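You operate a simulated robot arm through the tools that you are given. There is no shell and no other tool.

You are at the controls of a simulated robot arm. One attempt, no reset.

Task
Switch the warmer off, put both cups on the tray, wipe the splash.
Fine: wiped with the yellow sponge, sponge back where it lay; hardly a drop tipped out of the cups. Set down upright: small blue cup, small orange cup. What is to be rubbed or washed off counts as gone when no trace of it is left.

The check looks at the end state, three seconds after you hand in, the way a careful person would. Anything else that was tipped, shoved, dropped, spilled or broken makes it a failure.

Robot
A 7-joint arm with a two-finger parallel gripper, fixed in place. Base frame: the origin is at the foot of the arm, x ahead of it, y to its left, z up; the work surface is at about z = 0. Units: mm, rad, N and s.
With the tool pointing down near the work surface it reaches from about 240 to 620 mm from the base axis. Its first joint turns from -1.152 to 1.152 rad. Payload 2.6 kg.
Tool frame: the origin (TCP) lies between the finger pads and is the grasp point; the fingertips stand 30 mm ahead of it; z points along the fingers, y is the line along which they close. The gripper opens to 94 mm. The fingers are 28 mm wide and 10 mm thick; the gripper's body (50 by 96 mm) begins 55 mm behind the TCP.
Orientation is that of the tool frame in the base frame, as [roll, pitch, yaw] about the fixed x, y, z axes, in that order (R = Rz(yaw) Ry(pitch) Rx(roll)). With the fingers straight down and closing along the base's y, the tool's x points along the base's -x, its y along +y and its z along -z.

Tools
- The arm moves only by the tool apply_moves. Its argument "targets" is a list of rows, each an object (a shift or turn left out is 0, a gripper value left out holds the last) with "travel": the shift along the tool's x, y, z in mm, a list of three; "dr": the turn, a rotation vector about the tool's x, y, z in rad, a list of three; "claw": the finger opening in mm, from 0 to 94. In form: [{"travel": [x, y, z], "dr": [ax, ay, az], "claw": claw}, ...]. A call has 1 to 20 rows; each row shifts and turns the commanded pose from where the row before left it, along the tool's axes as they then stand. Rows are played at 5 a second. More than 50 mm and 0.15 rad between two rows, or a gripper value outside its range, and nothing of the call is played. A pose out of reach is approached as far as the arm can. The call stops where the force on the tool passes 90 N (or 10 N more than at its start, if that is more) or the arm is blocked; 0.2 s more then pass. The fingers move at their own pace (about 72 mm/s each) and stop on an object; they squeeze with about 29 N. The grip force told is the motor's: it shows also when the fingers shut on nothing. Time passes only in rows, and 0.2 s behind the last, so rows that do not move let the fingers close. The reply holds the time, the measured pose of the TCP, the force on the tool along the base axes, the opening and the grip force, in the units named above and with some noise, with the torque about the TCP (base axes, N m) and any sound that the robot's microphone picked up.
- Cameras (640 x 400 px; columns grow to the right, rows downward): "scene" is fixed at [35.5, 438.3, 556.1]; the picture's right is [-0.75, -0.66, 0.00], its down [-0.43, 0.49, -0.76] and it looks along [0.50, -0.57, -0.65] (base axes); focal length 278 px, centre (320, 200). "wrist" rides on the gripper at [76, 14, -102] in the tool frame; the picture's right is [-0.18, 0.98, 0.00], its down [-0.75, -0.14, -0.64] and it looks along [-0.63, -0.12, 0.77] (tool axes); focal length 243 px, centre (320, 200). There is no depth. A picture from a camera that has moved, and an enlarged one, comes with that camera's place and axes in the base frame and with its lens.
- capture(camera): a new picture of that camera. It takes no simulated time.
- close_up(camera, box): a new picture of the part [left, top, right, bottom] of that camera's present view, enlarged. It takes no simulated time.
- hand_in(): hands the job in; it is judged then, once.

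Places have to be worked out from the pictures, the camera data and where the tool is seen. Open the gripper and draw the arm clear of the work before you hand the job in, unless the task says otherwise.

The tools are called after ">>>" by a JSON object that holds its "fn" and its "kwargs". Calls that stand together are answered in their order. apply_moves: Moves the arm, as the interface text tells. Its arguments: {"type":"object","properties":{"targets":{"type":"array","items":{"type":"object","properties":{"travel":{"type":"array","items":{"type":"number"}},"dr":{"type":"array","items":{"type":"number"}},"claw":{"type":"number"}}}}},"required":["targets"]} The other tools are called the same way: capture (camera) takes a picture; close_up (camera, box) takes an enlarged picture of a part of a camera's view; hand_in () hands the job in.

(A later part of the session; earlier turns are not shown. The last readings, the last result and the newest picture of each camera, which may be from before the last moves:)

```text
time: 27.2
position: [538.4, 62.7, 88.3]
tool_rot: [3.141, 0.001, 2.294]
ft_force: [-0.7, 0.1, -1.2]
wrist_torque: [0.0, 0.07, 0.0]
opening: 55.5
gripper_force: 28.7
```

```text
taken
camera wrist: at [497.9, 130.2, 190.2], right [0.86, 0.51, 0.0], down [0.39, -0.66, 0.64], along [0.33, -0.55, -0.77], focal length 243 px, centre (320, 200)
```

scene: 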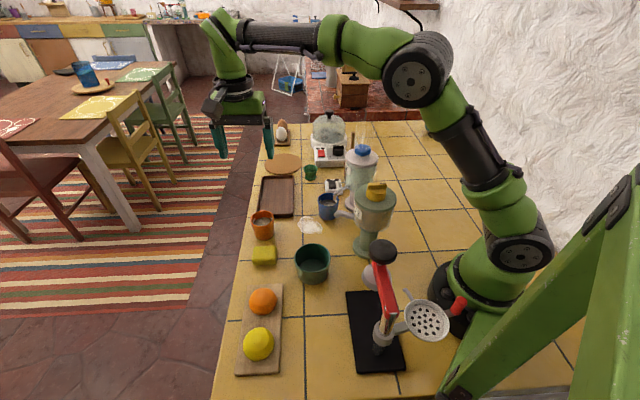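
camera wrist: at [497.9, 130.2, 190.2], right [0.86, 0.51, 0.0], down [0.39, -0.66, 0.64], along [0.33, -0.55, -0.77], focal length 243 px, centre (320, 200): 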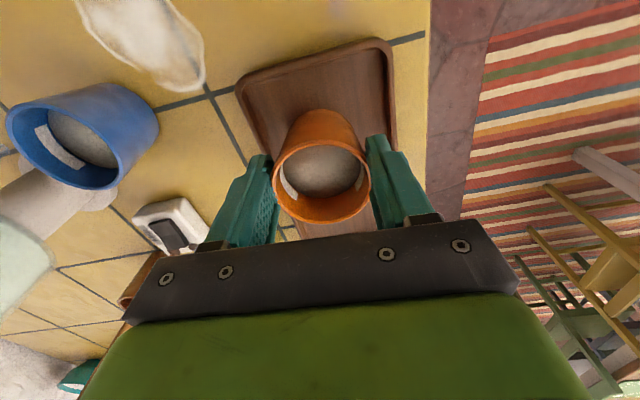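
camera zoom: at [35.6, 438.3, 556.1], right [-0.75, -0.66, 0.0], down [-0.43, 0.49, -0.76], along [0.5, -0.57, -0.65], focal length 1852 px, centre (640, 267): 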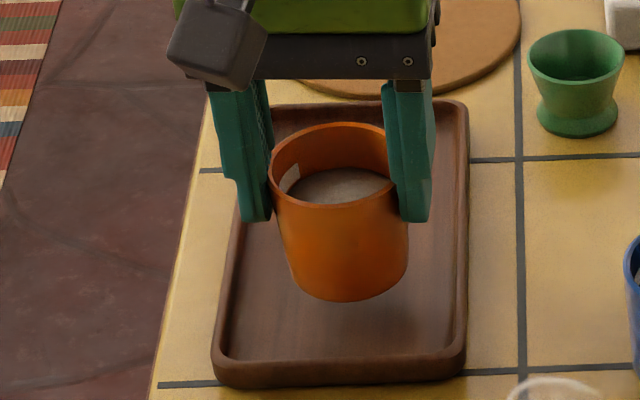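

The cup is over the tray's near half, still about 10 mm above its floor. I lower in small steps watching for contact.

>>> {"fn": "apply_moves", "kwargs": {"targets": [{"travel": [0, 0, 2]}, {"travel": [0, 0, 2]}, {"travel": [0, 0, 2]}, {"travel": [0, 0, 1]}, {"travel": [0, 0, 0]}]}}

>>> {"fn": "close_up", "kwargs": {"camera": "scene", "box": [232, 160, 312, 220]}}

```text
time: 28.4
position: [538.6, 64.0, 80.9]
tool_rot: [-3.141, 0.001, 2.296]
ft_force: [0.0, 0.0, -1.0]
wrist_torque: [0.0, -0.01, 0.0]
opening: 55.4
gripper_force: 29.1
```

```text
6.67 times, centred on (272, 190) of scene
camera zoom: at [35.6, 438.3, 556.1], right [-0.75, -0.66, 0.0], down [-0.43, 0.49, -0.76], along [0.5, -0.57, -0.65], focal length 1852 px, centre (640, 267)
```

zoom: 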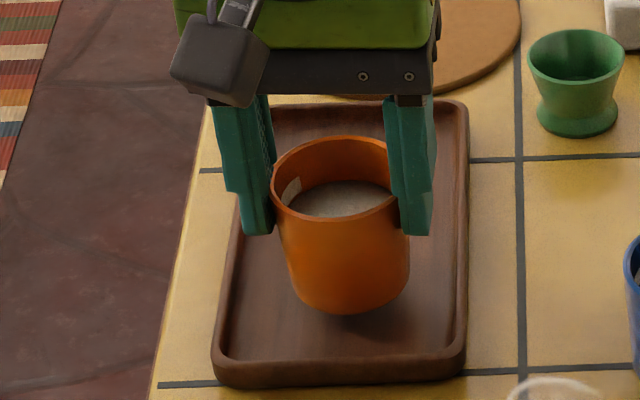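

Shadow and reading show it still just hangs free (-1 to -2 N). I continue down in 1 mm steps.

>>> {"fn": "apply_moves", "kwargs": {"targets": [{"travel": [0, 0, 1]}, {"travel": [0, 0, 1]}, {"travel": [0, 0, 1]}, {"travel": [0, 0, 0]}]}}

>>> {"fn": "close_up", "kwargs": {"camera": "scene", "box": [232, 160, 312, 220]}}

```text
time: 29.4
position: [536.6, 63.6, 77.1]
tool_rot: [3.141, -0.001, 2.293]
ft_force: [0.1, -0.1, -1.4]
wrist_torque: [-0.01, -0.04, -0.01]
opening: 55.1
gripper_force: 29.2
```

```text
6.67 times, centred on (272, 190) of scene
camera zoom: at [35.6, 438.3, 556.1], right [-0.75, -0.66, 0.0], down [-0.43, 0.49, -0.76], along [0.5, -0.57, -0.65], focal length 1852 px, centre (640, 267)
```

zoom: 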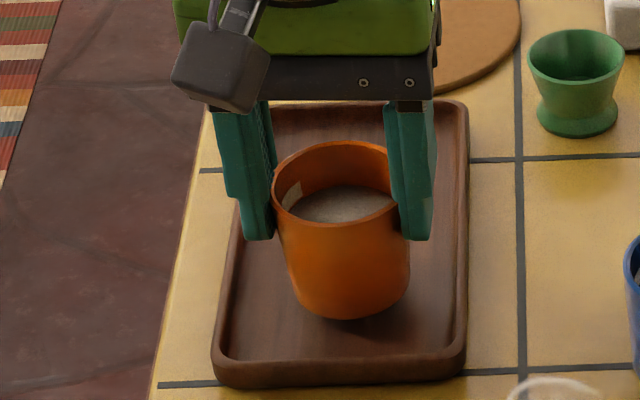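

>>> {"fn": "apply_moves", "kwargs": {"targets": [{"travel": [0, 0, 1]}, {"travel": [0, 0, 1]}, {"travel": [0, 0, 0]}]}}

>>> {"fn": "close_up", "kwargs": {"camera": "scene", "box": [232, 160, 312, 220]}}

```text
time: 30.2
position: [537.7, 64.1, 76.4]
tool_rot: [-3.141, 0.001, 2.293]
ft_force: [0.0, 0.1, -1.6]
wrist_torque: [0.02, 0.01, -0.05]
opening: 55.3
gripper_force: 28.7
```

```text
6.67 times, centred on (272, 190) of scene
camera zoom: at [35.6, 438.3, 556.1], right [-0.75, -0.66, 0.0], down [-0.43, 0.49, -0.76], along [0.5, -0.57, -0.65], focal length 1852 px, centre (640, 267)
```

zoom: 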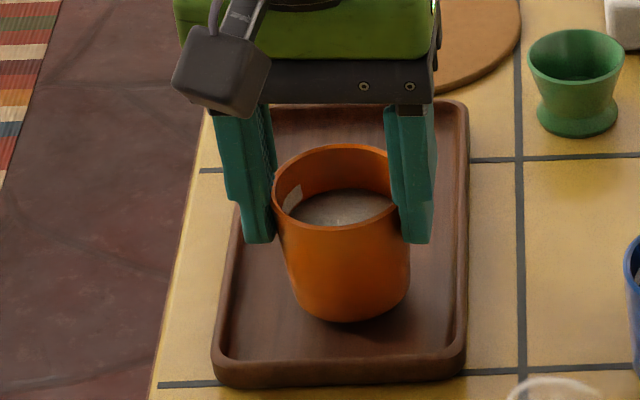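

The cup still hangs free (-1.6 N) with its shadow closing in under it. I keep lowering by 1 mm steps until the weight comes off the hand.

>>> {"fn": "apply_moves", "kwargs": {"targets": [{"travel": [0, 0, 1]}, {"travel": [0, 0, 1]}, {"travel": [0, 0, 1]}, {"travel": [0, 0, 0]}]}}

>>> {"fn": "close_up", "kwargs": {"camera": "scene", "box": [232, 160, 312, 220]}}

```text
time: 31.2
position: [537.2, 63.4, 73.5]
tool_rot: [3.142, 0.0, 2.292]
ft_force: [0.5, -1.2, -1.6]
wrist_torque: [0.02, 0.0, 0.02]
opening: 55.4
gripper_force: 28.7
```

```text
6.67 times, centred on (272, 190) of scene
camera zoom: at [35.6, 438.3, 556.1], right [-0.75, -0.66, 0.0], down [-0.43, 0.49, -0.76], along [0.5, -0.57, -0.65], focal length 1852 px, centre (640, 267)
```

zoom: 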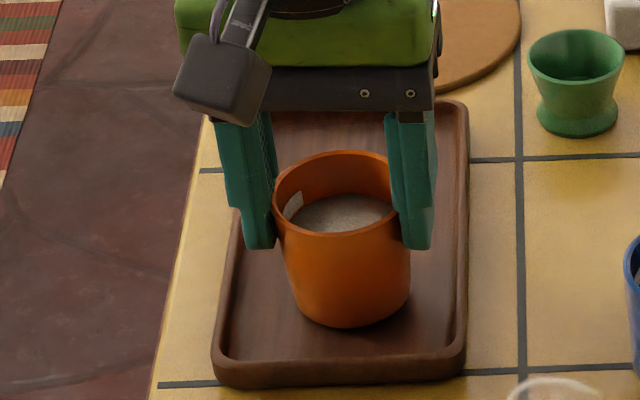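

By projection the base is at about z=8, very near the tray floor. I continue with three more 1 mm steps.

>>> {"fn": "apply_moves", "kwargs": {"targets": [{"travel": [0, 0, 1]}, {"travel": [0, 0, 1]}, {"travel": [0, 0, 1]}, {"travel": [0, 0, 0]}]}}

>>> {"fn": "close_up", "kwargs": {"camera": "scene", "box": [232, 160, 312, 220]}}

```text
time: 32.2
position: [537.9, 63.8, 72.0]
tool_rot: [3.138, 0.003, 2.293]
ft_force: [-5.3, 0.2, 17.5]
wrist_torque: [0.14, 0.2, 0.01]
opening: 55.2
gripper_force: 29.1
```

```text
6.67 times, centred on (272, 190) of scene
camera zoom: at [35.4, 438.3, 556.2], right [-0.75, -0.66, 0.0], down [-0.43, 0.49, -0.76], along [0.5, -0.57, -0.65], focal length 1852 px, centre (640, 267)
```

zoom: 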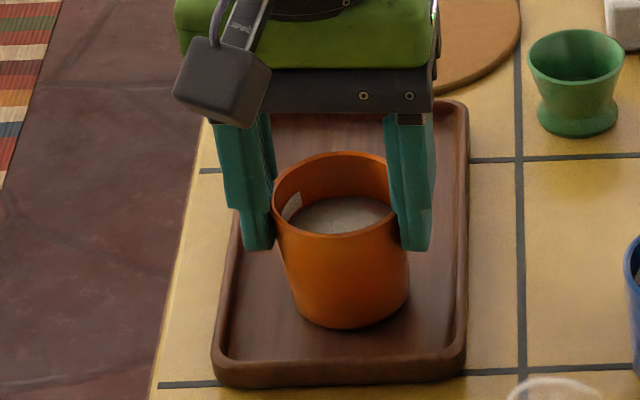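

The cup is down on the tray (17.5 N upward). I ease off about 1.5 mm and open the fingers slowly.

>>> {"fn": "apply_moves", "kwargs": {"targets": [{"travel": [0, 0, -1]}, {"travel": [0, 0, -0.4]}, {"claw": 57}, {"claw": 59}, {"claw": 61}, {"claw": 63}, {"claw": 66}, {"claw": 70}, {"claw": 74}, {"travel": [0, 0, 0]}]}}

>>> {"fn": "close_up", "kwargs": {"camera": "scene", "box": [232, 160, 312, 220]}}

>>> {"fn": "capture", "kwargs": {"camera": "wrist"}}

```text
time: 34.4
position: [537.6, 64.1, 71.4]
tool_rot: [3.141, -0.001, 2.294]
ft_force: [0.8, -0.6, 0.9]
wrist_torque: [-0.02, -0.01, -0.01]
opening: 74.1
gripper_force: 0.0
```

```text
6.67 times, centred on (272, 190) of scene
camera zoom: at [35.5, 438.3, 556.1], right [-0.75, -0.66, 0.0], down [-0.43, 0.49, -0.76], along [0.5, -0.57, -0.65], focal length 1852 px, centre (640, 267)
```

zoom: 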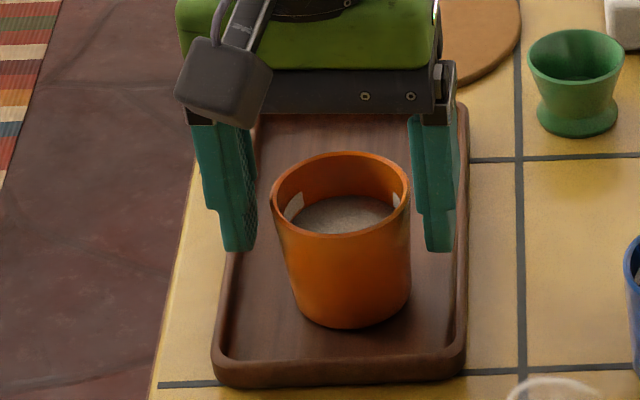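

```text
taken
camera wrist: at [497.8, 130.5, 174.1], right [0.86, 0.51, 0.0], down [0.39, -0.66, 0.64], along [0.33, -0.55, -0.77], focal length 243 px, centre (320, 200)
```

wrist: 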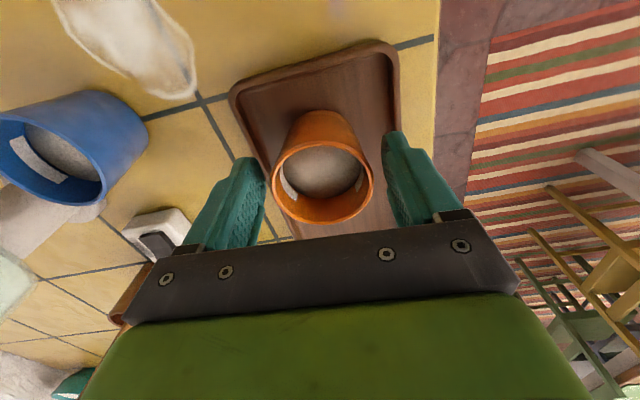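

The orange cup stands upright on the tray and the fingers are free. I rise straight up, turn back to zero yaw, move toward the blue cup's +x side, and tilt the hand outward so it will stay clear of the spout.

>>> {"fn": "apply_moves", "kwargs": {"targets": [{"travel": [0, 0, -10]}, {"travel": [0, 0, -30]}, {"travel": [0, 0, -40]}, {"travel": [0, 0, -40]}, {"travel": [0, 0, -40]}, {"dr": [0, 0, -0.1415]}, {"dr": [0, 0, -0.1415]}, {"dr": [0, 0, -0.1415]}, {"dr": [0, 0, -0.1415]}, {"dr": [0, 0, -0.1415]}, {"dr": [0, 0, -0.1408]}, {"travel": [30, -25, 0]}, {"travel": [30, -25, 0]}, {"travel": [30, -25, 0]}, {"travel": [0, 0, 30]}, {"travel": [0, 0, 30]}, {"travel": [0, 0, 0]}]}}

>>> {"fn": "capture", "kwargs": {"camera": "wrist"}}

>>> {"fn": "capture", "kwargs": {"camera": "scene"}}

```text
time: 38.0
position: [446.7, -12.7, 171.8]
tool_rot: [3.141, -0.001, -3.141]
ft_force: [-1.6, -0.1, 1.0]
wrist_torque: [0.02, 0.01, 0.01]
opening: 74.0
gripper_force: 0.1
```

```text
taken
camera wrist: at [370.9, 2.9, 273.7], right [0.18, 0.98, 0.0], down [0.75, -0.14, 0.64], along [0.63, -0.12, -0.77], focal length 243 px, centre (320, 200)
```

wrist: 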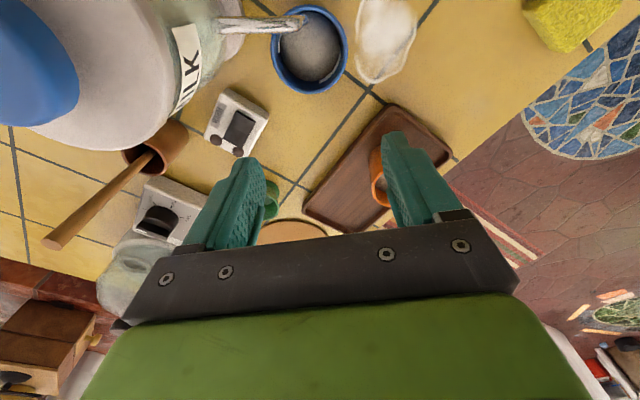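

```text
taken
```

scene: 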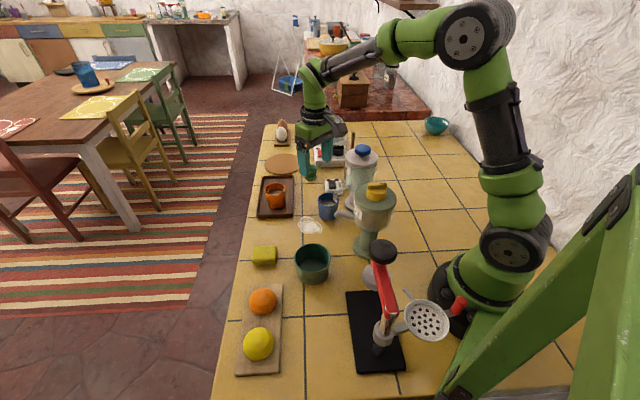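

The wrist view puts the blue cup at (400,-10) and the spout tip at about (380,-12). I zoom in to check the spout against the cup's rim.

>>> {"fn": "close_up", "kwargs": {"camera": "wrist", "box": [200, 0, 376, 110]}}

>>> {"fn": "close_up", "kwargs": {"camera": "scene", "box": [296, 180, 376, 230]}}

```text
3.64 times, centred on (288, 55) of wrist
camera zoom: at [370.9, 2.9, 273.7], right [0.18, 0.98, 0.0], down [0.75, -0.14, 0.64], along [0.63, -0.12, -0.77], focal length 882 px, centre (436, 727)
```

zoom: 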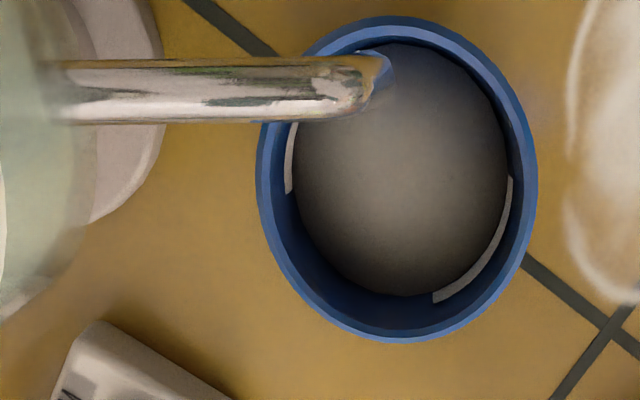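

```text
8.00 times, centred on (336, 205) of scene
camera zoom: at [35.5, 438.3, 556.1], right [-0.75, -0.66, 0.0], down [-0.43, 0.49, -0.76], along [0.5, -0.57, -0.65], focal length 2222 px, centre (192, 160)
```

zoom: 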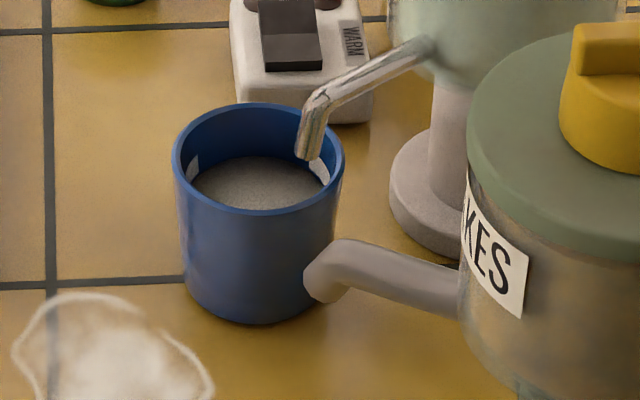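

The spout tip ends at z≈76, about 12 mm above the cup's rim (z≈64), and its tube runs at z≈95 with x≤388. I'll tilt the hand 0.53 rad outward, descend on the +x side of the cup at z≈66, then slide in horizontally under the tube.

>>> {"fn": "apply_moves", "kwargs": {"targets": [{"dr": [0, 0.1325, 0], "claw": 70}, {"dr": [0, 0.1325, 0]}, {"dr": [0, 0.1325, 0]}, {"dr": [0, 0.1325, 0]}, {"travel": [-21, 0.7, 28.6]}, {"travel": [-21, 0.7, 28.6]}, {"travel": [-21, 0.7, 28.6]}, {"travel": [0, 0, 0]}]}}

>>> {"fn": "capture", "kwargs": {"camera": "wrist"}}

>>> {"fn": "close_up", "kwargs": {"camera": "scene", "box": [260, 140, 388, 220]}}

```text
time: 39.8
position: [459.2, -10.1, 66.2]
tool_rot: [-3.141, -0.53, 3.141]
ft_force: [0.3, 0.3, 0.2]
wrist_torque: [0.0, 0.02, -0.01]
opening: 69.8
gripper_force: 0.1
```

```text
taken
camera wrist: at [444.2, 4.9, 192.1], right [0.16, 0.98, -0.09], down [0.97, -0.14, 0.17], along [0.16, -0.12, -0.98], focal length 243 px, centre (320, 200)
```

wrist: 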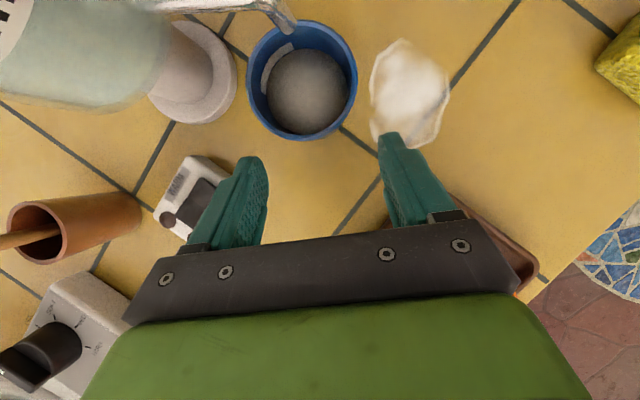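

```text
5.00 times, centred on (324, 180) of scene
camera zoom: at [35.6, 438.3, 556.1], right [-0.75, -0.66, 0.0], down [-0.43, 0.49, -0.76], along [0.5, -0.57, -0.65], focal length 1389 px, centre (300, 300)
```

zoom: 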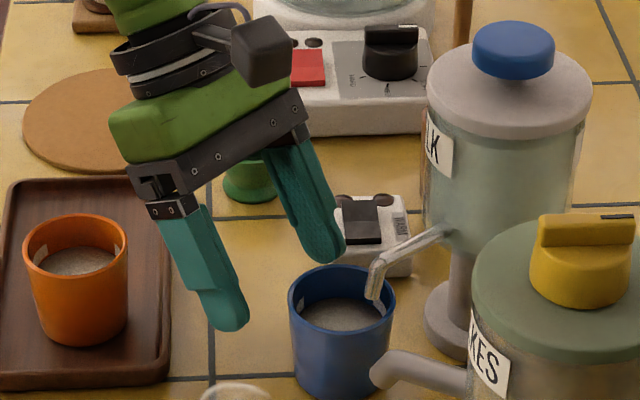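

The cup is aligned with the fingers (y≈-10). I slide the hand horizontally 40 mm toward it first and check clearances.

>>> {"fn": "apply_moves", "kwargs": {"targets": [{"travel": [11.5, 0, 6.74]}, {"travel": [11.5, 0, 6.74]}, {"travel": [11.5, 0, 6.74]}, {"travel": [0, 0, 0]}]}}

>>> {"fn": "capture", "kwargs": {"camera": "wrist"}}

>>> {"fn": "close_up", "kwargs": {"camera": "scene", "box": [280, 150, 392, 220]}}

```text
time: 40.8
position: [418.5, -10.7, 65.6]
tool_rot: [-3.141, -0.53, -3.142]
ft_force: [-0.1, 0.3, -0.3]
wrist_torque: [0.03, 0.02, -0.01]
opening: 70.1
gripper_force: 0.0
```

```text
taken
camera wrist: at [404.4, 4.8, 192.6], right [0.16, 0.98, -0.09], down [0.97, -0.14, 0.17], along [0.16, -0.12, -0.98], focal length 243 px, centre (320, 200)
```

wrist: 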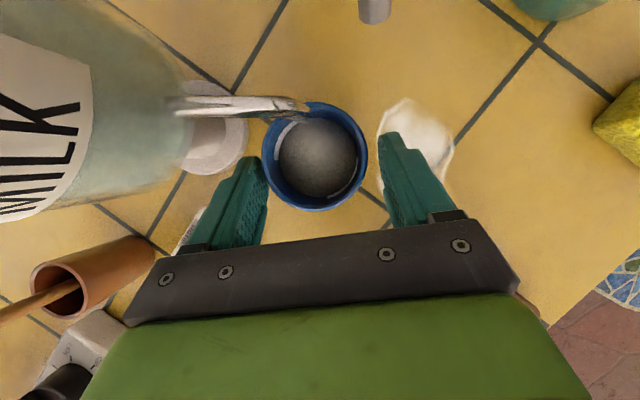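

```text
5.71 times, centred on (336, 185) of scene
camera zoom: at [35.5, 438.3, 556.1], right [-0.75, -0.66, 0.0], down [-0.43, 0.49, -0.76], along [0.5, -0.57, -0.65], focal length 1587 px, centre (229, 286)
```

zoom: 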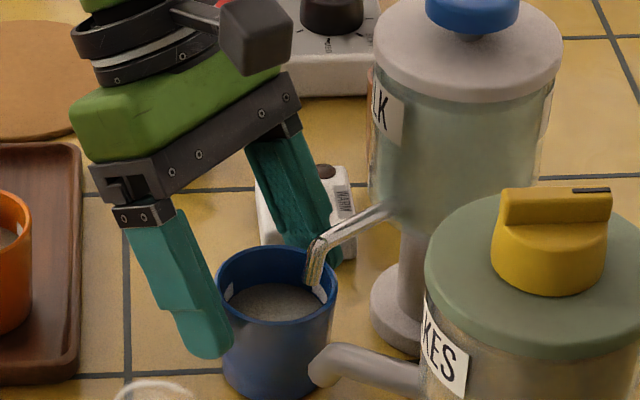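

Fingers straddle the cup and pass below the tube with room. I slide in the last 14 mm and close gently in steps.

>>> {"fn": "apply_moves", "kwargs": {"targets": [{"travel": [6.04, 0, 3.54]}, {"travel": [6.04, 0, 3.54]}, {"travel": [0, 0, 0]}, {"claw": 67}, {"claw": 64}, {"claw": 62}, {"claw": 60}, {"claw": 58}, {"claw": 56}, {"claw": 54}, {"claw": 50}, {"claw": 40}, {"claw": 40}]}}

>>> {"fn": "capture", "kwargs": {"camera": "wrist"}}

>>> {"fn": "close_up", "kwargs": {"camera": "scene", "box": [280, 150, 392, 220]}}

```text
time: 43.6
position: [405.2, -9.6, 66.2]
tool_rot: [3.141, -0.529, 3.14]
ft_force: [3.3, 0.7, 13.2]
wrist_torque: [0.24, -0.17, -0.06]
opening: 61.5
gripper_force: 28.5
```

```text
taken
camera wrist: at [390.6, 5.0, 193.1], right [0.16, 0.98, -0.09], down [0.97, -0.14, 0.17], along [0.16, -0.12, -0.98], focal length 243 px, centre (320, 200)
```

wrist: 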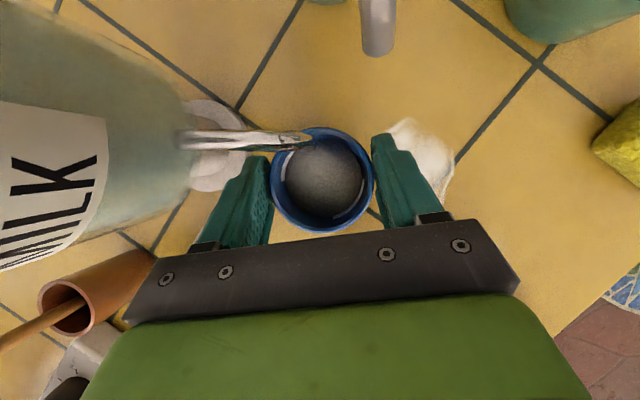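

```text
5.71 times, centred on (336, 185) of scene
camera zoom: at [35.5, 438.3, 556.1], right [-0.75, -0.66, 0.0], down [-0.43, 0.49, -0.76], along [0.5, -0.57, -0.65], focal length 1587 px, centre (229, 286)
```

zoom: 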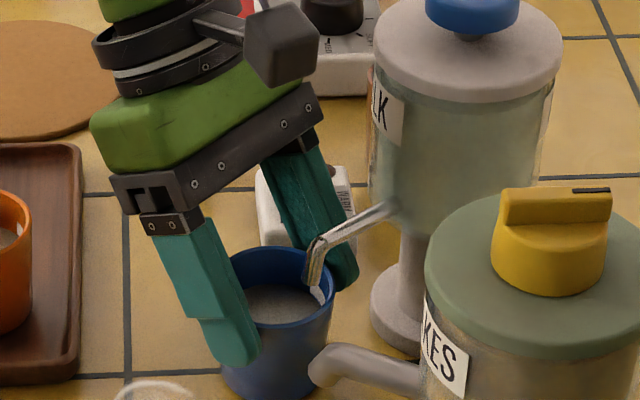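

Gripped at 61.5 mm; the hand feels 13 N upward, i.e. the pads press the cup down somewhat. I lift by 3 mm in tiny steps and check whether the cup comes along.

>>> {"fn": "apply_moves", "kwargs": {"targets": [{"travel": [0.5, 0, -0.86]}, {"travel": [0.5, 0, -0.86]}, {"travel": [0.5, 0, -0.86]}, {"travel": [0, 0, 0]}]}}

>>> {"fn": "close_up", "kwargs": {"camera": "wrist", "box": [230, 110, 410, 250]}}

>>> {"fn": "close_up", "kwargs": {"camera": "scene", "box": [296, 170, 376, 220]}}

```text
time: 44.6
position: [405.1, -8.9, 69.5]
tool_rot: [3.141, -0.531, -3.141]
ft_force: [-0.8, 0.0, -1.6]
wrist_torque: [-0.02, 0.01, 0.0]
opening: 61.5
gripper_force: 29.0
```

```text
2.86 times, centred on (320, 180) of wrist
camera zoom: at [390.8, 4.9, 195.6], right [0.16, 0.98, -0.09], down [0.97, -0.14, 0.17], along [0.16, -0.12, -0.98], focal length 693 px, centre (320, 257)
```

zoom: 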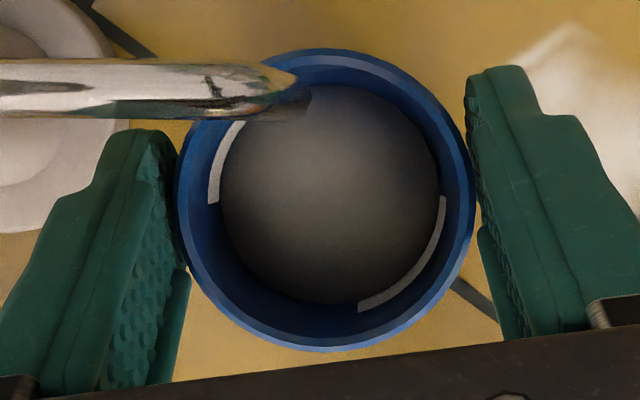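

```text
8.00 times, centred on (336, 195) of scene
camera zoom: at [35.6, 438.3, 556.1], right [-0.75, -0.66, 0.0], down [-0.43, 0.49, -0.76], along [0.5, -0.57, -0.65], focal length 2222 px, centre (192, 240)
```

zoom: 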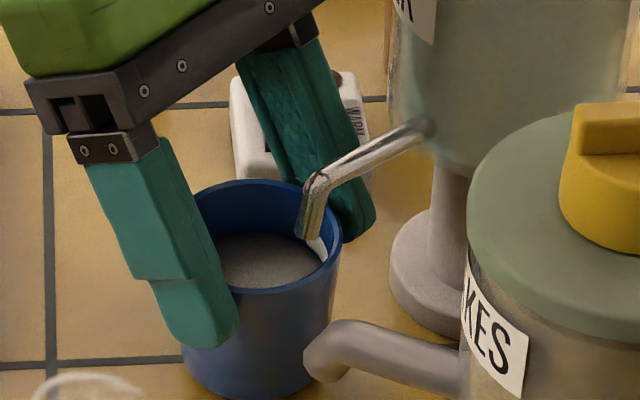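

The cup's weight is now on the hand (-1.6 N) and the grip is steady, with roughly 9 mm left under the spout tip. I draw it out slowly in +x, first 10 mm.

>>> {"fn": "apply_moves", "kwargs": {"targets": [{"travel": [-0.86, 0, -0.5]}, {"travel": [-1.73, 0, -1.01]}, {"travel": [-2.16, 0, -1.26]}, {"travel": [-2.16, 0, -1.26]}, {"travel": [-1.73, 0, -1.01]}, {"travel": [0, 0, 0]}]}}

>>> {"fn": "close_up", "kwargs": {"camera": "wrist", "box": [230, 110, 410, 250]}}

>>> {"fn": "close_up", "kwargs": {"camera": "scene", "box": [296, 170, 376, 220]}}

```text
time: 46.0
position: [414.4, -7.9, 69.3]
tool_rot: [3.141, -0.53, 3.141]
ft_force: [0.5, -1.0, -2.6]
wrist_torque: [-0.02, 0.01, 0.02]
opening: 61.5
gripper_force: 28.9
```

```text
2.86 times, centred on (320, 180) of wrist
camera zoom: at [401.0, 5.1, 195.3], right [0.16, 0.98, -0.09], down [0.97, -0.14, 0.17], along [0.16, -0.12, -0.98], focal length 693 px, centre (320, 257)
```

zoom: 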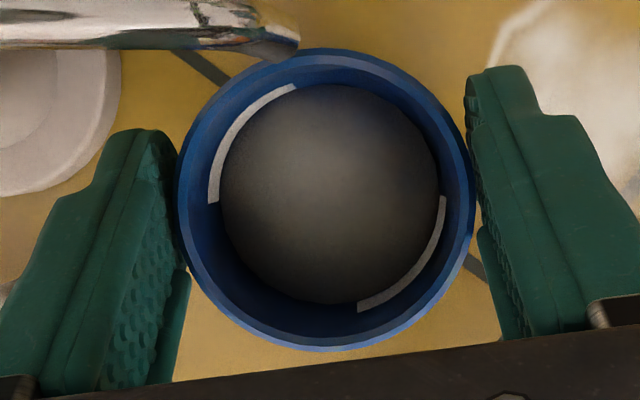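

```text
8.00 times, centred on (336, 195) of scene
camera zoom: at [35.6, 438.3, 556.1], right [-0.75, -0.66, 0.0], down [-0.43, 0.49, -0.76], along [0.5, -0.57, -0.65], focal length 2222 px, centre (192, 240)
```

zoom: 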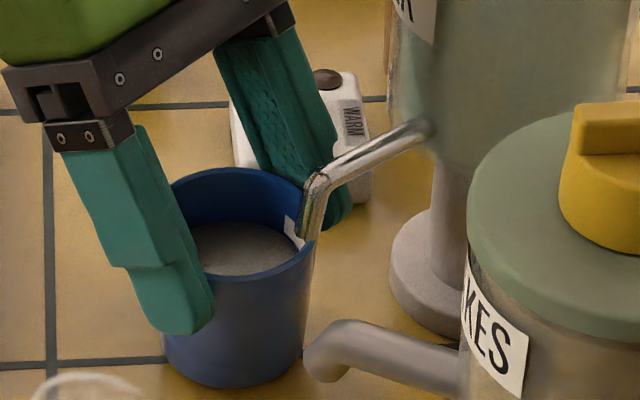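

The rim has cleared the spout tip and the cup follows steadily. I draw it 42 mm further in +x, then set it down on the free tile to regrasp it vertically.

>>> {"fn": "apply_moves", "kwargs": {"targets": [{"travel": [-1.73, 0, -1.01]}, {"travel": [-3.45, 0, -2.02]}, {"travel": [-5.18, 0, -3.03]}, {"travel": [-6.04, 0, -3.54]}, {"travel": [-6.04, 0, -3.54]}, {"travel": [-5.18, 0, -3.03]}, {"travel": [-4.32, 0, -2.53]}, {"travel": [-2.59, 0, -1.52]}, {"travel": [-1.73, 0, -1.01]}, {"travel": [0, 0, 0]}]}}

>>> {"fn": "close_up", "kwargs": {"camera": "scene", "box": [272, 160, 352, 210]}}

>>> {"fn": "capture", "kwargs": {"camera": "wrist"}}

```text
time: 48.2
position: [456.6, -8.7, 69.2]
tool_rot: [3.141, -0.532, -3.141]
ft_force: [-0.4, 0.2, -2.1]
wrist_torque: [0.0, 0.02, 0.01]
opening: 61.7
gripper_force: 29.5
```

```text
8.00 times, centred on (312, 185) of scene
camera zoom: at [35.6, 438.3, 556.1], right [-0.75, -0.66, 0.0], down [-0.43, 0.49, -0.76], along [0.5, -0.57, -0.65], focal length 2222 px, centre (384, 320)
```

zoom: 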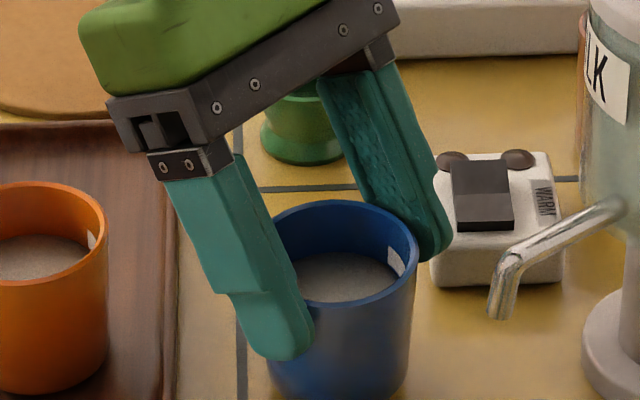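

```text
taken
camera wrist: at [442.9, 5.4, 195.4], right [0.16, 0.98, -0.09], down [0.97, -0.14, 0.17], along [0.16, -0.12, -0.98], focal length 243 px, centre (320, 200)
```

wrist: 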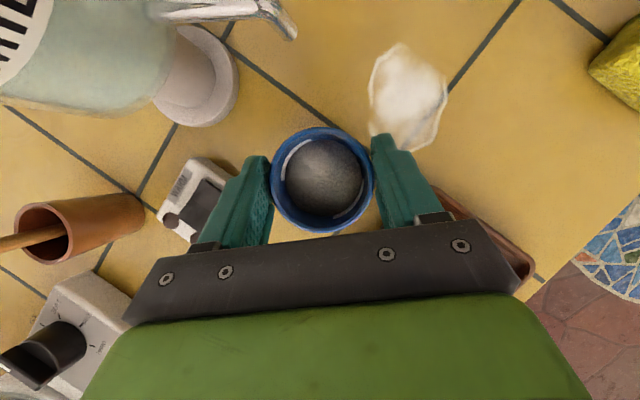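

The cup is clear of the spout at about (452,-9). I lower in 1 mm steps until it stands on the tile.

>>> {"fn": "apply_moves", "kwargs": {"targets": [{"travel": [-0.5, 0, 0.86]}, {"travel": [-0.5, 0, 0.86]}, {"travel": [-0.35, 0, 0.6]}, {"travel": [0, 0, 0]}]}}

```text
time: 49.2
position: [456.8, -11.5, 66.6]
tool_rot: [3.141, -0.529, -3.141]
ft_force: [-0.3, 0.3, 3.7]
wrist_torque: [0.07, 0.06, 0.0]
opening: 61.5
gripper_force: 29.0
```

The force turned to +3.7 N, so the cup is standing on the tile. I open the fingers slowly.

>>> {"fn": "apply_moves", "kwargs": {"targets": [{"claw": 62.5}, {"claw": 64}, {"claw": 66}, {"claw": 68}, {"claw": 71}, {"claw": 74}, {"travel": [0, 0, 0]}]}}

>>> {"fn": "close_up", "kwargs": {"camera": "scene", "box": [272, 160, 352, 210]}}

>>> {"fn": "capture", "kwargs": {"camera": "wrist"}}

```text
time: 50.8
position: [456.6, -8.8, 66.0]
tool_rot: [-3.14, -0.529, -3.141]
ft_force: [0.8, 0.4, -0.2]
wrist_torque: [0.0, 0.02, 0.01]
opening: 73.9
gripper_force: 0.0
```

```text
8.00 times, centred on (312, 185) of scene
camera zoom: at [35.5, 438.3, 556.1], right [-0.75, -0.66, 0.0], down [-0.43, 0.49, -0.76], along [0.5, -0.57, -0.65], focal length 2222 px, centre (384, 320)
```

zoom: 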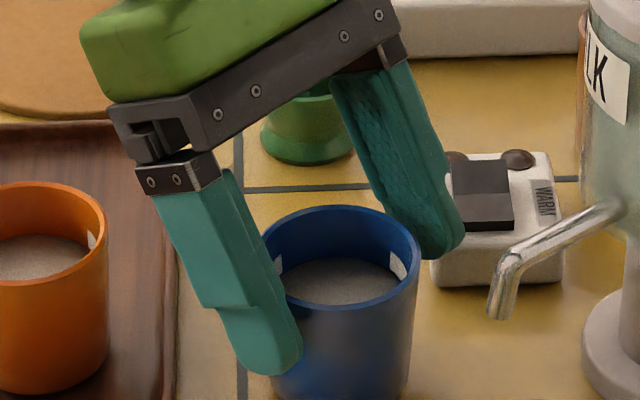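

```text
taken
camera wrist: at [442.7, 5.2, 192.8], right [0.16, 0.98, -0.09], down [0.97, -0.14, 0.17], along [0.16, -0.12, -0.98], focal length 243 px, centre (320, 200)
```

wrist: 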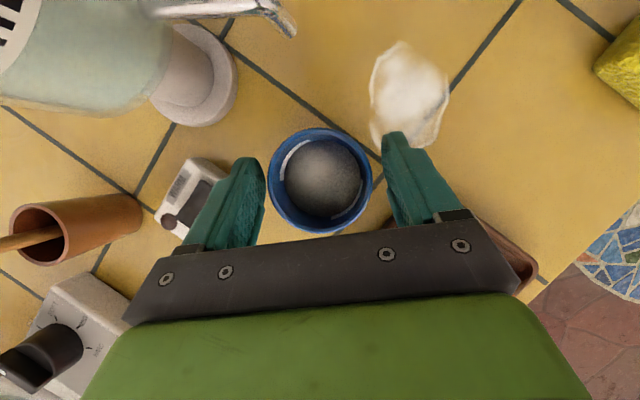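

The blue cup stands upright at about (453,-8). I rise off it, straighten the hand, and turn to the tray's yaw for a vertical regrasp.

>>> {"fn": "apply_moves", "kwargs": {"targets": [{"travel": [8, 0, -13.6]}, {"travel": [21, 0, -36]}, {"travel": [21.5, 0, -36.7]}, {"dr": [0, -0.1325, 0]}, {"dr": [0, -0.1325, 0]}, {"dr": [0, -0.1325, 0]}, {"dr": [0, -0.132, 0]}, {"dr": [0, 0, 0.1415]}, {"dr": [0, 0, 0.1415]}, {"dr": [0, 0, 0.1415]}, {"dr": [0, 0, 0.1415]}, {"dr": [0, 0, 0.1415]}, {"dr": [0, 0, 0.1415]}, {"travel": [0, 0, 0], "claw": 84}]}}

>>> {"fn": "capture", "kwargs": {"camera": "wrist"}}

>>> {"fn": "capture", "kwargs": {"camera": "scene"}}

```text
time: 53.8
position: [457.1, -8.9, 165.3]
tool_rot: [-3.141, -0.002, 2.29]
ft_force: [0.1, -0.3, 0.1]
wrist_torque: [-0.01, 0.0, 0.04]
opening: 83.9
gripper_force: 0.1
```

```text
taken
camera wrist: at [417.4, 57.5, 268.4], right [0.86, 0.51, 0.0], down [0.39, -0.66, 0.64], along [0.33, -0.55, -0.77], focal length 243 px, centre (320, 200)
```

wrist: 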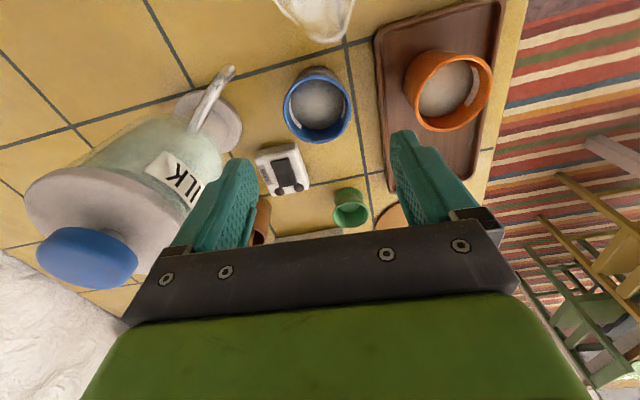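

```text
taken
```

scene: 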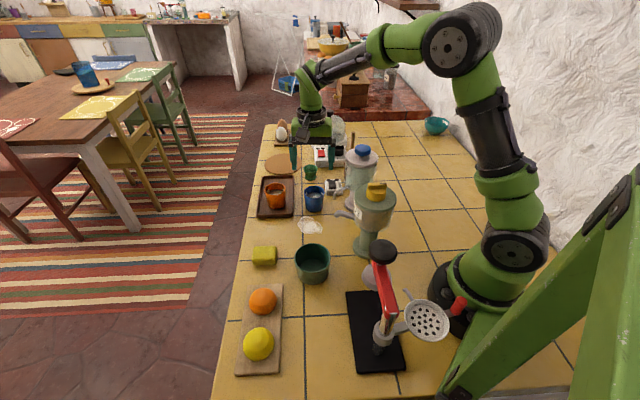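

The blue cup is at roughly (452,-6) in this view. I move over it and descend to just above the rim for a final alignment check.

>>> {"fn": "apply_moves", "kwargs": {"targets": [{"travel": [2.4, -1, 31]}, {"travel": [2.4, -0.9, 31]}, {"travel": [0, 0, 0]}]}}

>>> {"fn": "capture", "kwargs": {"camera": "wrist"}}

>>> {"fn": "close_up", "kwargs": {"camera": "scene", "box": [260, 150, 372, 220]}}

```text
time: 54.6
position: [453.6, -5.9, 103.9]
tool_rot: [3.141, -0.003, 2.292]
ft_force: [0.1, -0.2, -0.3]
wrist_torque: [-0.03, 0.0, -0.01]
opening: 84.1
gripper_force: 0.0
```

```text
taken
camera wrist: at [412.9, 59.5, 205.8], right [0.86, 0.51, 0.0], down [0.39, -0.66, 0.64], along [0.33, -0.55, -0.77], focal length 243 px, centre (320, 200)
```

wrist: 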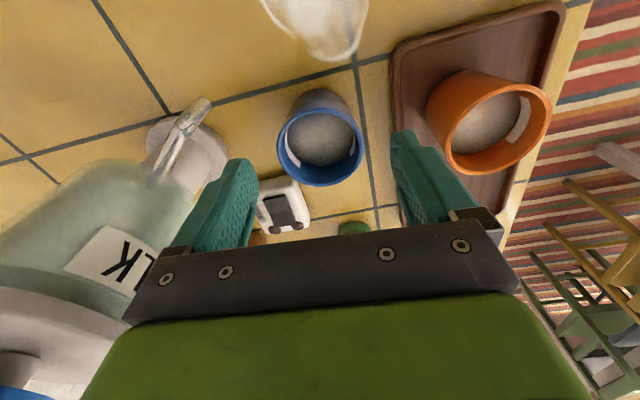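

```text
5.71 times, centred on (316, 185) of scene
camera zoom: at [35.5, 438.3, 556.1], right [-0.75, -0.66, 0.0], down [-0.43, 0.49, -0.76], along [0.5, -0.57, -0.65], focal length 1587 px, centre (343, 286)
```

zoom: 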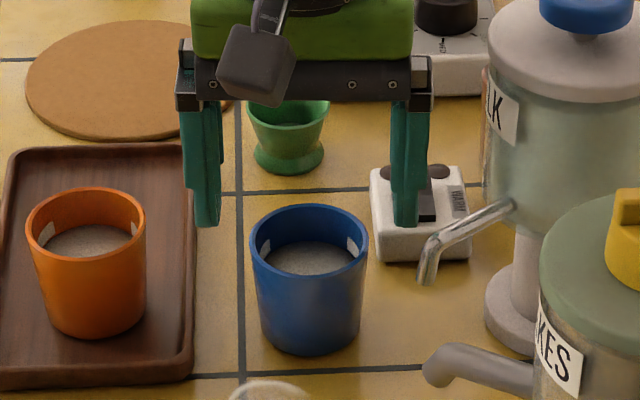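

The cup is centred sideways and about 4 mm off along the finger width; I correct 3 mm, descend to z≈67 (rim just below the TCP, which held well before) and close gently.

>>> {"fn": "apply_moves", "kwargs": {"targets": [{"travel": [3, 0, 10]}, {"travel": [0, 0, 14]}, {"travel": [0, 0, 12.9]}, {"claw": 76}, {"claw": 70}, {"claw": 67}, {"claw": 65}, {"claw": 63}, {"claw": 61}, {"claw": 59}, {"claw": 56}, {"claw": 50}, {"claw": 40}, {"claw": 40}]}}

>>> {"fn": "close_up", "kwargs": {"camera": "scene", "box": [260, 150, 372, 220]}}

>>> {"fn": "capture", "kwargs": {"camera": "wrist"}}

```text
time: 57.6
position: [450.2, -5.6, 67.3]
tool_rot: [3.141, 0.001, 2.291]
ft_force: [-0.4, 0.7, 1.4]
wrist_torque: [-0.04, 0.1, 0.02]
opening: 55.3
gripper_force: 29.4
```

```text
5.71 times, centred on (316, 185) of scene
camera zoom: at [35.5, 438.3, 556.1], right [-0.75, -0.66, 0.0], down [-0.43, 0.49, -0.76], along [0.5, -0.57, -0.65], focal length 1587 px, centre (343, 286)
```

zoom: 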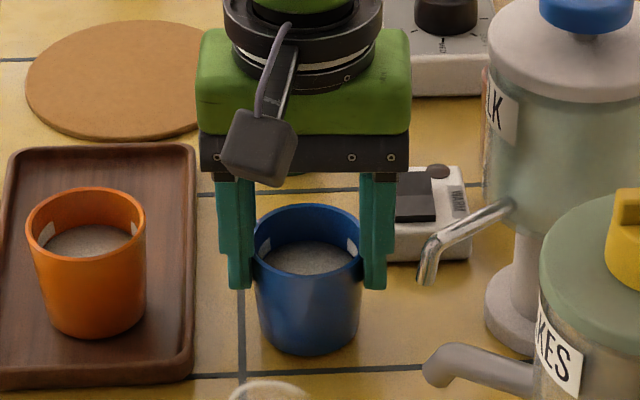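

```text
taken
camera wrist: at [410.9, 61.8, 168.6], right [0.86, 0.51, 0.0], down [0.39, -0.66, 0.64], along [0.33, -0.55, -0.77], focal length 243 px, centre (320, 200)
```

wrist: 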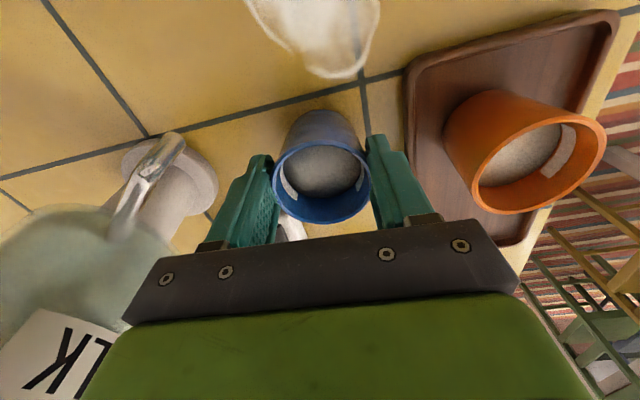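

The grip reads 55.3 mm, the same stable hold as with the orange cup. I lift slowly 45 mm and check for slip.

>>> {"fn": "apply_moves", "kwargs": {"targets": [{"travel": [0, 0, -1]}, {"travel": [0, 0, -2]}, {"travel": [0, 0, -4]}, {"travel": [0, 0, -6]}, {"travel": [0, 0, -8]}, {"travel": [0, 0, -8]}, {"travel": [0, 0, -7]}, {"travel": [0, 0, -5]}, {"travel": [0, 0, -3]}, {"travel": [0, 0, -1]}, {"travel": [0, 0, 0]}]}}

>>> {"fn": "close_up", "kwargs": {"camera": "scene", "box": [260, 150, 372, 220]}}

>>> {"fn": "capture", "kwargs": {"camera": "wrist"}}

```text
time: 60.0
position: [450.9, -4.6, 111.2]
tool_rot: [-3.141, 0.002, 2.294]
ft_force: [-0.4, 0.3, -2.5]
wrist_torque: [-0.02, -0.01, 0.0]
opening: 55.1
gripper_force: 29.2
```

```text
5.71 times, centred on (316, 185) of scene
camera zoom: at [35.6, 438.3, 556.1], right [-0.75, -0.66, 0.0], down [-0.43, 0.49, -0.76], along [0.5, -0.57, -0.65], focal length 1587 px, centre (343, 286)
```

zoom: 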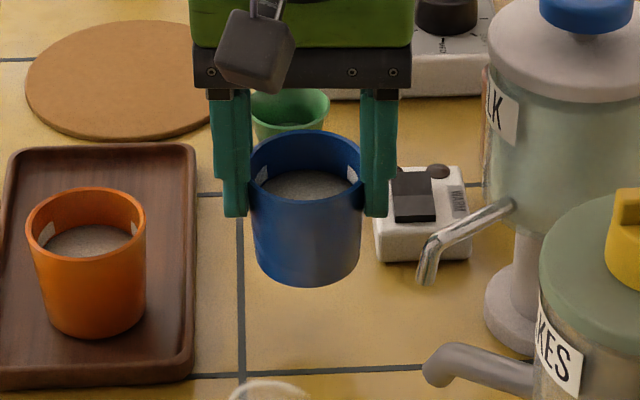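

```text
taken
camera wrist: at [410.7, 62.0, 214.4], right [0.86, 0.51, 0.0], down [0.39, -0.66, 0.64], along [0.33, -0.55, -0.77], focal length 243 px, centre (320, 200)
```

wrist: 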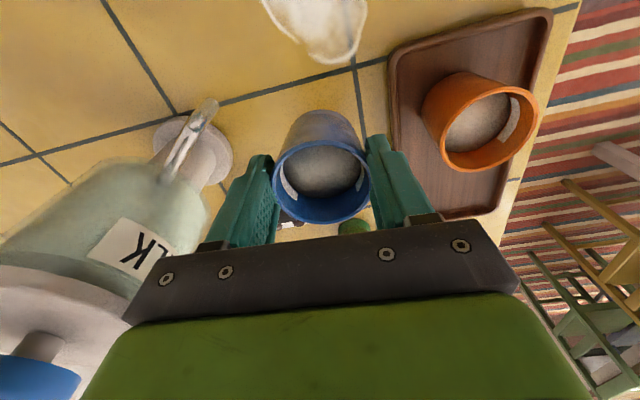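

No slip. I carry the cup on a detour around the orange one: first to about (550,-35).

>>> {"fn": "apply_moves", "kwargs": {"targets": [{"travel": [-2.6, 1.7, 0]}, {"travel": [-5.3, 3.3, 0]}, {"travel": [-7.9, 5, 0]}, {"travel": [-9.7, 6.1, 0]}, {"travel": [-9.7, 6.1, 0]}, {"travel": [-9.7, 6.1, 0]}, {"travel": [-9.7, 6.1, 0]}, {"travel": [-9.7, 6.1, 0]}, {"travel": [-8.8, 5.6, 0]}, {"travel": [-7, 4.4, 0]}, {"travel": [-5.3, 3.3, 0]}, {"travel": [-2.6, 1.7, 0]}, {"travel": [0, 0, 0]}]}}

>>> {"fn": "close_up", "kwargs": {"camera": "scene", "box": [240, 135, 352, 220]}}

>>> {"fn": "capture", "kwargs": {"camera": "wrist"}}

```text
time: 62.8
position: [550.3, -33.7, 112.6]
tool_rot: [3.141, 0.0, 2.291]
ft_force: [0.1, 0.2, -1.9]
wrist_torque: [-0.01, 0.06, -0.02]
opening: 55.4
gripper_force: 28.9
```

```text
4.71 times, centred on (296, 178) of scene
camera zoom: at [35.6, 438.3, 556.1], right [-0.75, -0.66, 0.0], down [-0.43, 0.49, -0.76], along [0.5, -0.57, -0.65], focal length 1307 px, centre (433, 306)
```

zoom: 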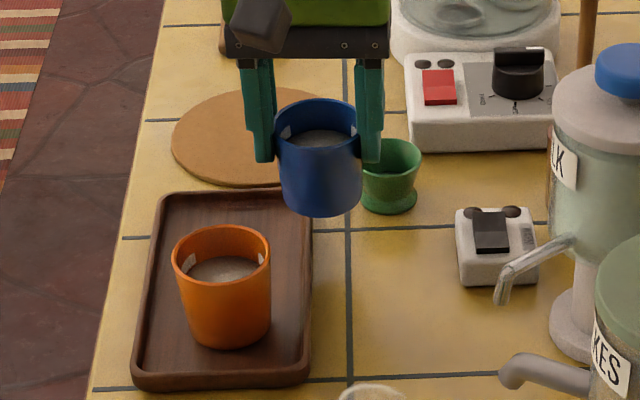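

```text
taken
camera wrist: at [510.7, 32.4, 214.5], right [0.86, 0.51, 0.0], down [0.39, -0.66, 0.64], along [0.33, -0.55, -0.77], focal length 243 px, centre (320, 200)
```

wrist: 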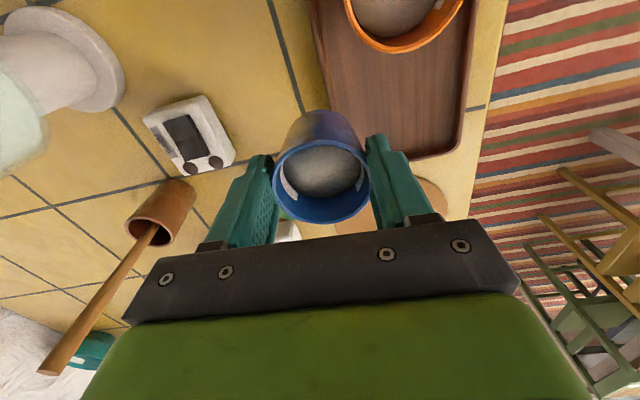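

The tray geometry checks out (far corner at about (674,2)). I now move onto the tray from the side, to about (591,8).

>>> {"fn": "apply_moves", "kwargs": {"targets": [{"travel": [0.2, 2.4, 0]}, {"travel": [0.4, 4.7, 0]}, {"travel": [0.7, 7.7, 0]}, {"travel": [0.9, 9.6, 0]}, {"travel": [1, 10.2, 0]}, {"travel": [0.8, 9.2, 0]}, {"travel": [0.6, 7.1, 0]}, {"travel": [0.4, 4.7, 0]}, {"travel": [0.2, 2.4, 0]}, {"travel": [0, 0, 0]}]}}

>>> {"fn": "close_up", "kwargs": {"camera": "scene", "box": [240, 135, 336, 220]}}

>>> {"fn": "capture", "kwargs": {"camera": "wrist"}}

```text
time: 65.0
position: [590.7, 8.4, 113.0]
tool_rot: [-3.141, 0.001, 2.293]
ft_force: [-0.1, 0.7, -2.3]
wrist_torque: [0.02, 0.02, 0.03]
opening: 55.1
gripper_force: 28.7
```

```text
4.71 times, centred on (288, 178) of scene
camera zoom: at [35.6, 438.3, 556.1], right [-0.75, -0.66, 0.0], down [-0.43, 0.49, -0.76], along [0.5, -0.57, -0.65], focal length 1307 px, centre (471, 306)
```

zoom: 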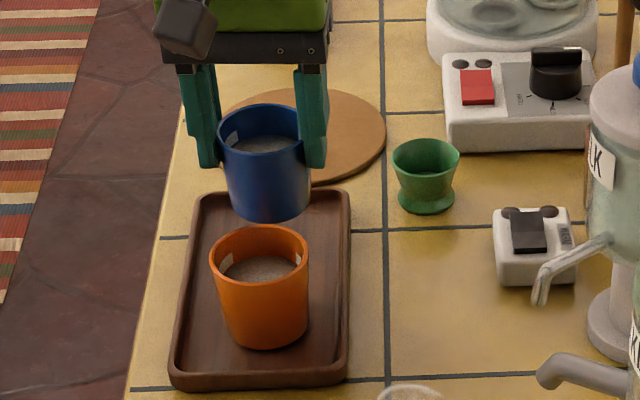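

```text
taken
camera wrist: at [550.3, 75.2, 214.2], right [0.86, 0.51, 0.0], down [0.39, -0.66, 0.64], along [0.33, -0.55, -0.77], focal length 243 px, centre (320, 200)
```

wrist: 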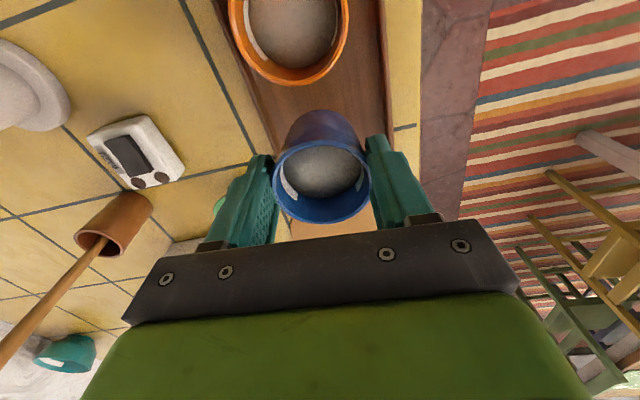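

Blue is aligned over the tray with about 17 mm gap to the orange cup. I lower it 35 mm smoothly.

>>> {"fn": "apply_moves", "kwargs": {"targets": [{"travel": [0, 0, 2]}, {"travel": [0, 0, 4]}, {"travel": [0, 0, 6]}, {"travel": [0, 0, 7]}, {"travel": [0, 0, 7]}, {"travel": [0, 0, 5]}, {"travel": [0, 0, 3]}, {"travel": [0, 0, 1]}, {"travel": [0, 0, 0]}]}}

>>> {"fn": "close_up", "kwargs": {"camera": "scene", "box": [240, 135, 336, 220]}}

>>> {"fn": "capture", "kwargs": {"camera": "wrist"}}

```text
time: 67.0
position: [590.8, 8.1, 76.3]
tool_rot: [3.141, 0.001, 2.292]
ft_force: [-0.6, 0.8, -0.8]
wrist_torque: [0.0, 0.01, 0.01]
opening: 55.2
gripper_force: 29.1
```

```text
4.71 times, centred on (288, 178) of scene
camera zoom: at [35.6, 438.3, 556.1], right [-0.75, -0.66, 0.0], down [-0.43, 0.49, -0.76], along [0.5, -0.57, -0.65], focal length 1307 px, centre (471, 306)
```

zoom: 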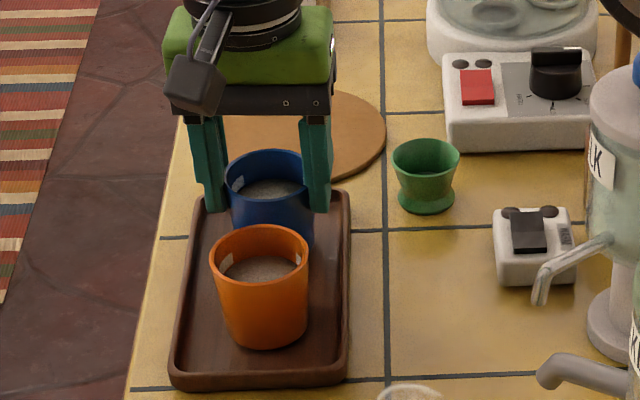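

```text
taken
camera wrist: at [550.4, 75.0, 179.2], right [0.86, 0.51, 0.0], down [0.39, -0.66, 0.64], along [0.33, -0.55, -0.77], focal length 243 px, centre (320, 200)
```

wrist: 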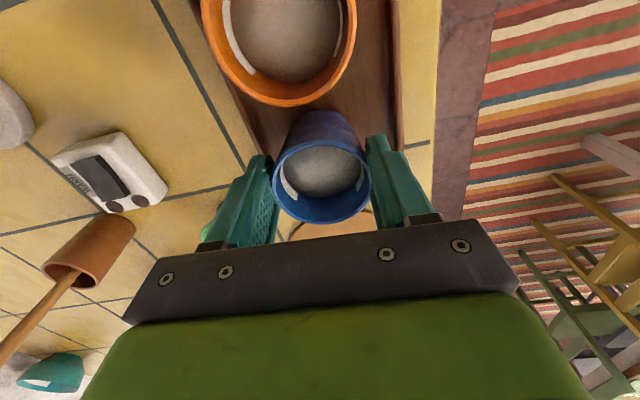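

The cup is now close above the tray floor. I go down in 1 mm steps, watching the force.

>>> {"fn": "apply_moves", "kwargs": {"targets": [{"travel": [0, 0, 1]}, {"travel": [0, 0, 1]}, {"travel": [0, 0, 1]}, {"travel": [0, 0, 0]}]}}

```text
time: 68.0
position: [591.6, 8.6, 74.1]
tool_rot: [-3.141, 0.0, 2.292]
ft_force: [-0.4, 0.4, -2.3]
wrist_torque: [-0.03, 0.01, 0.0]
opening: 55.0
gripper_force: 29.2
```

Still hanging free (-2.3 N); I take further 1 mm steps.

>>> {"fn": "apply_moves", "kwargs": {"targets": [{"travel": [0, 0, 1]}, {"travel": [0, 0, 1]}, {"travel": [0, 0, 0]}]}}

```text
time: 68.8
position: [589.2, 8.3, 71.7]
tool_rot: [-3.141, 0.0, 2.291]
ft_force: [-0.4, -0.1, 0.6]
wrist_torque: [-0.03, 0.12, -0.04]
opening: 55.2
gripper_force: 28.5
```

The weight has come off (+0.6 N), so the cup is touching the tray floor. I add half a millimetre and open slowly.

>>> {"fn": "apply_moves", "kwargs": {"targets": [{"travel": [0, 0, 0.4]}, {"claw": 56.5}, {"claw": 58}, {"claw": 60}, {"claw": 62}, {"claw": 65}, {"claw": 69}, {"claw": 74}, {"travel": [0, 0, 0]}]}}

>>> {"fn": "close_up", "kwargs": {"camera": "scene", "box": [240, 135, 336, 220]}}

>>> {"fn": "capture", "kwargs": {"camera": "wrist"}}

```text
time: 70.8
position: [590.1, 7.3, 70.7]
tool_rot: [3.141, -0.001, 2.29]
ft_force: [0.6, -0.6, 0.6]
wrist_torque: [-0.03, -0.04, 0.04]
opening: 74.1
gripper_force: 0.0
```

```text
4.71 times, centred on (288, 178) of scene
camera zoom: at [35.5, 438.3, 556.1], right [-0.75, -0.66, 0.0], down [-0.43, 0.49, -0.76], along [0.5, -0.57, -0.65], focal length 1307 px, centre (471, 306)
```

zoom: 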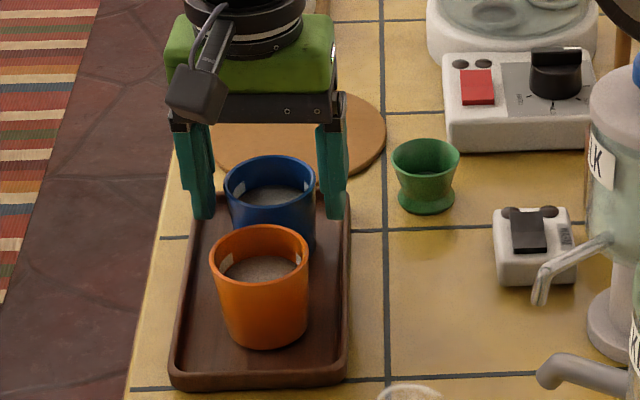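

```text
taken
camera wrist: at [550.2, 74.9, 173.6], right [0.86, 0.51, 0.0], down [0.39, -0.66, 0.64], along [0.33, -0.55, -0.77], focal length 243 px, centre (320, 200)
```

wrist: 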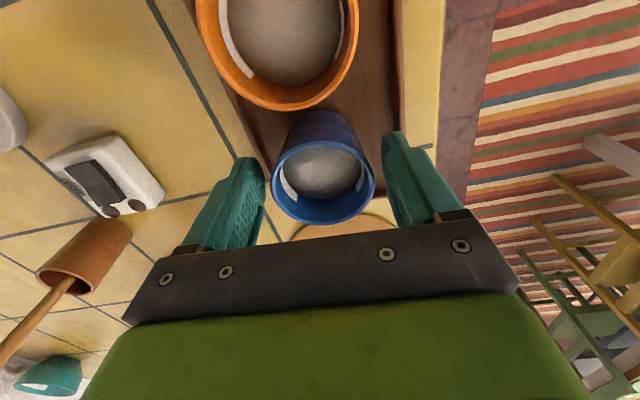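

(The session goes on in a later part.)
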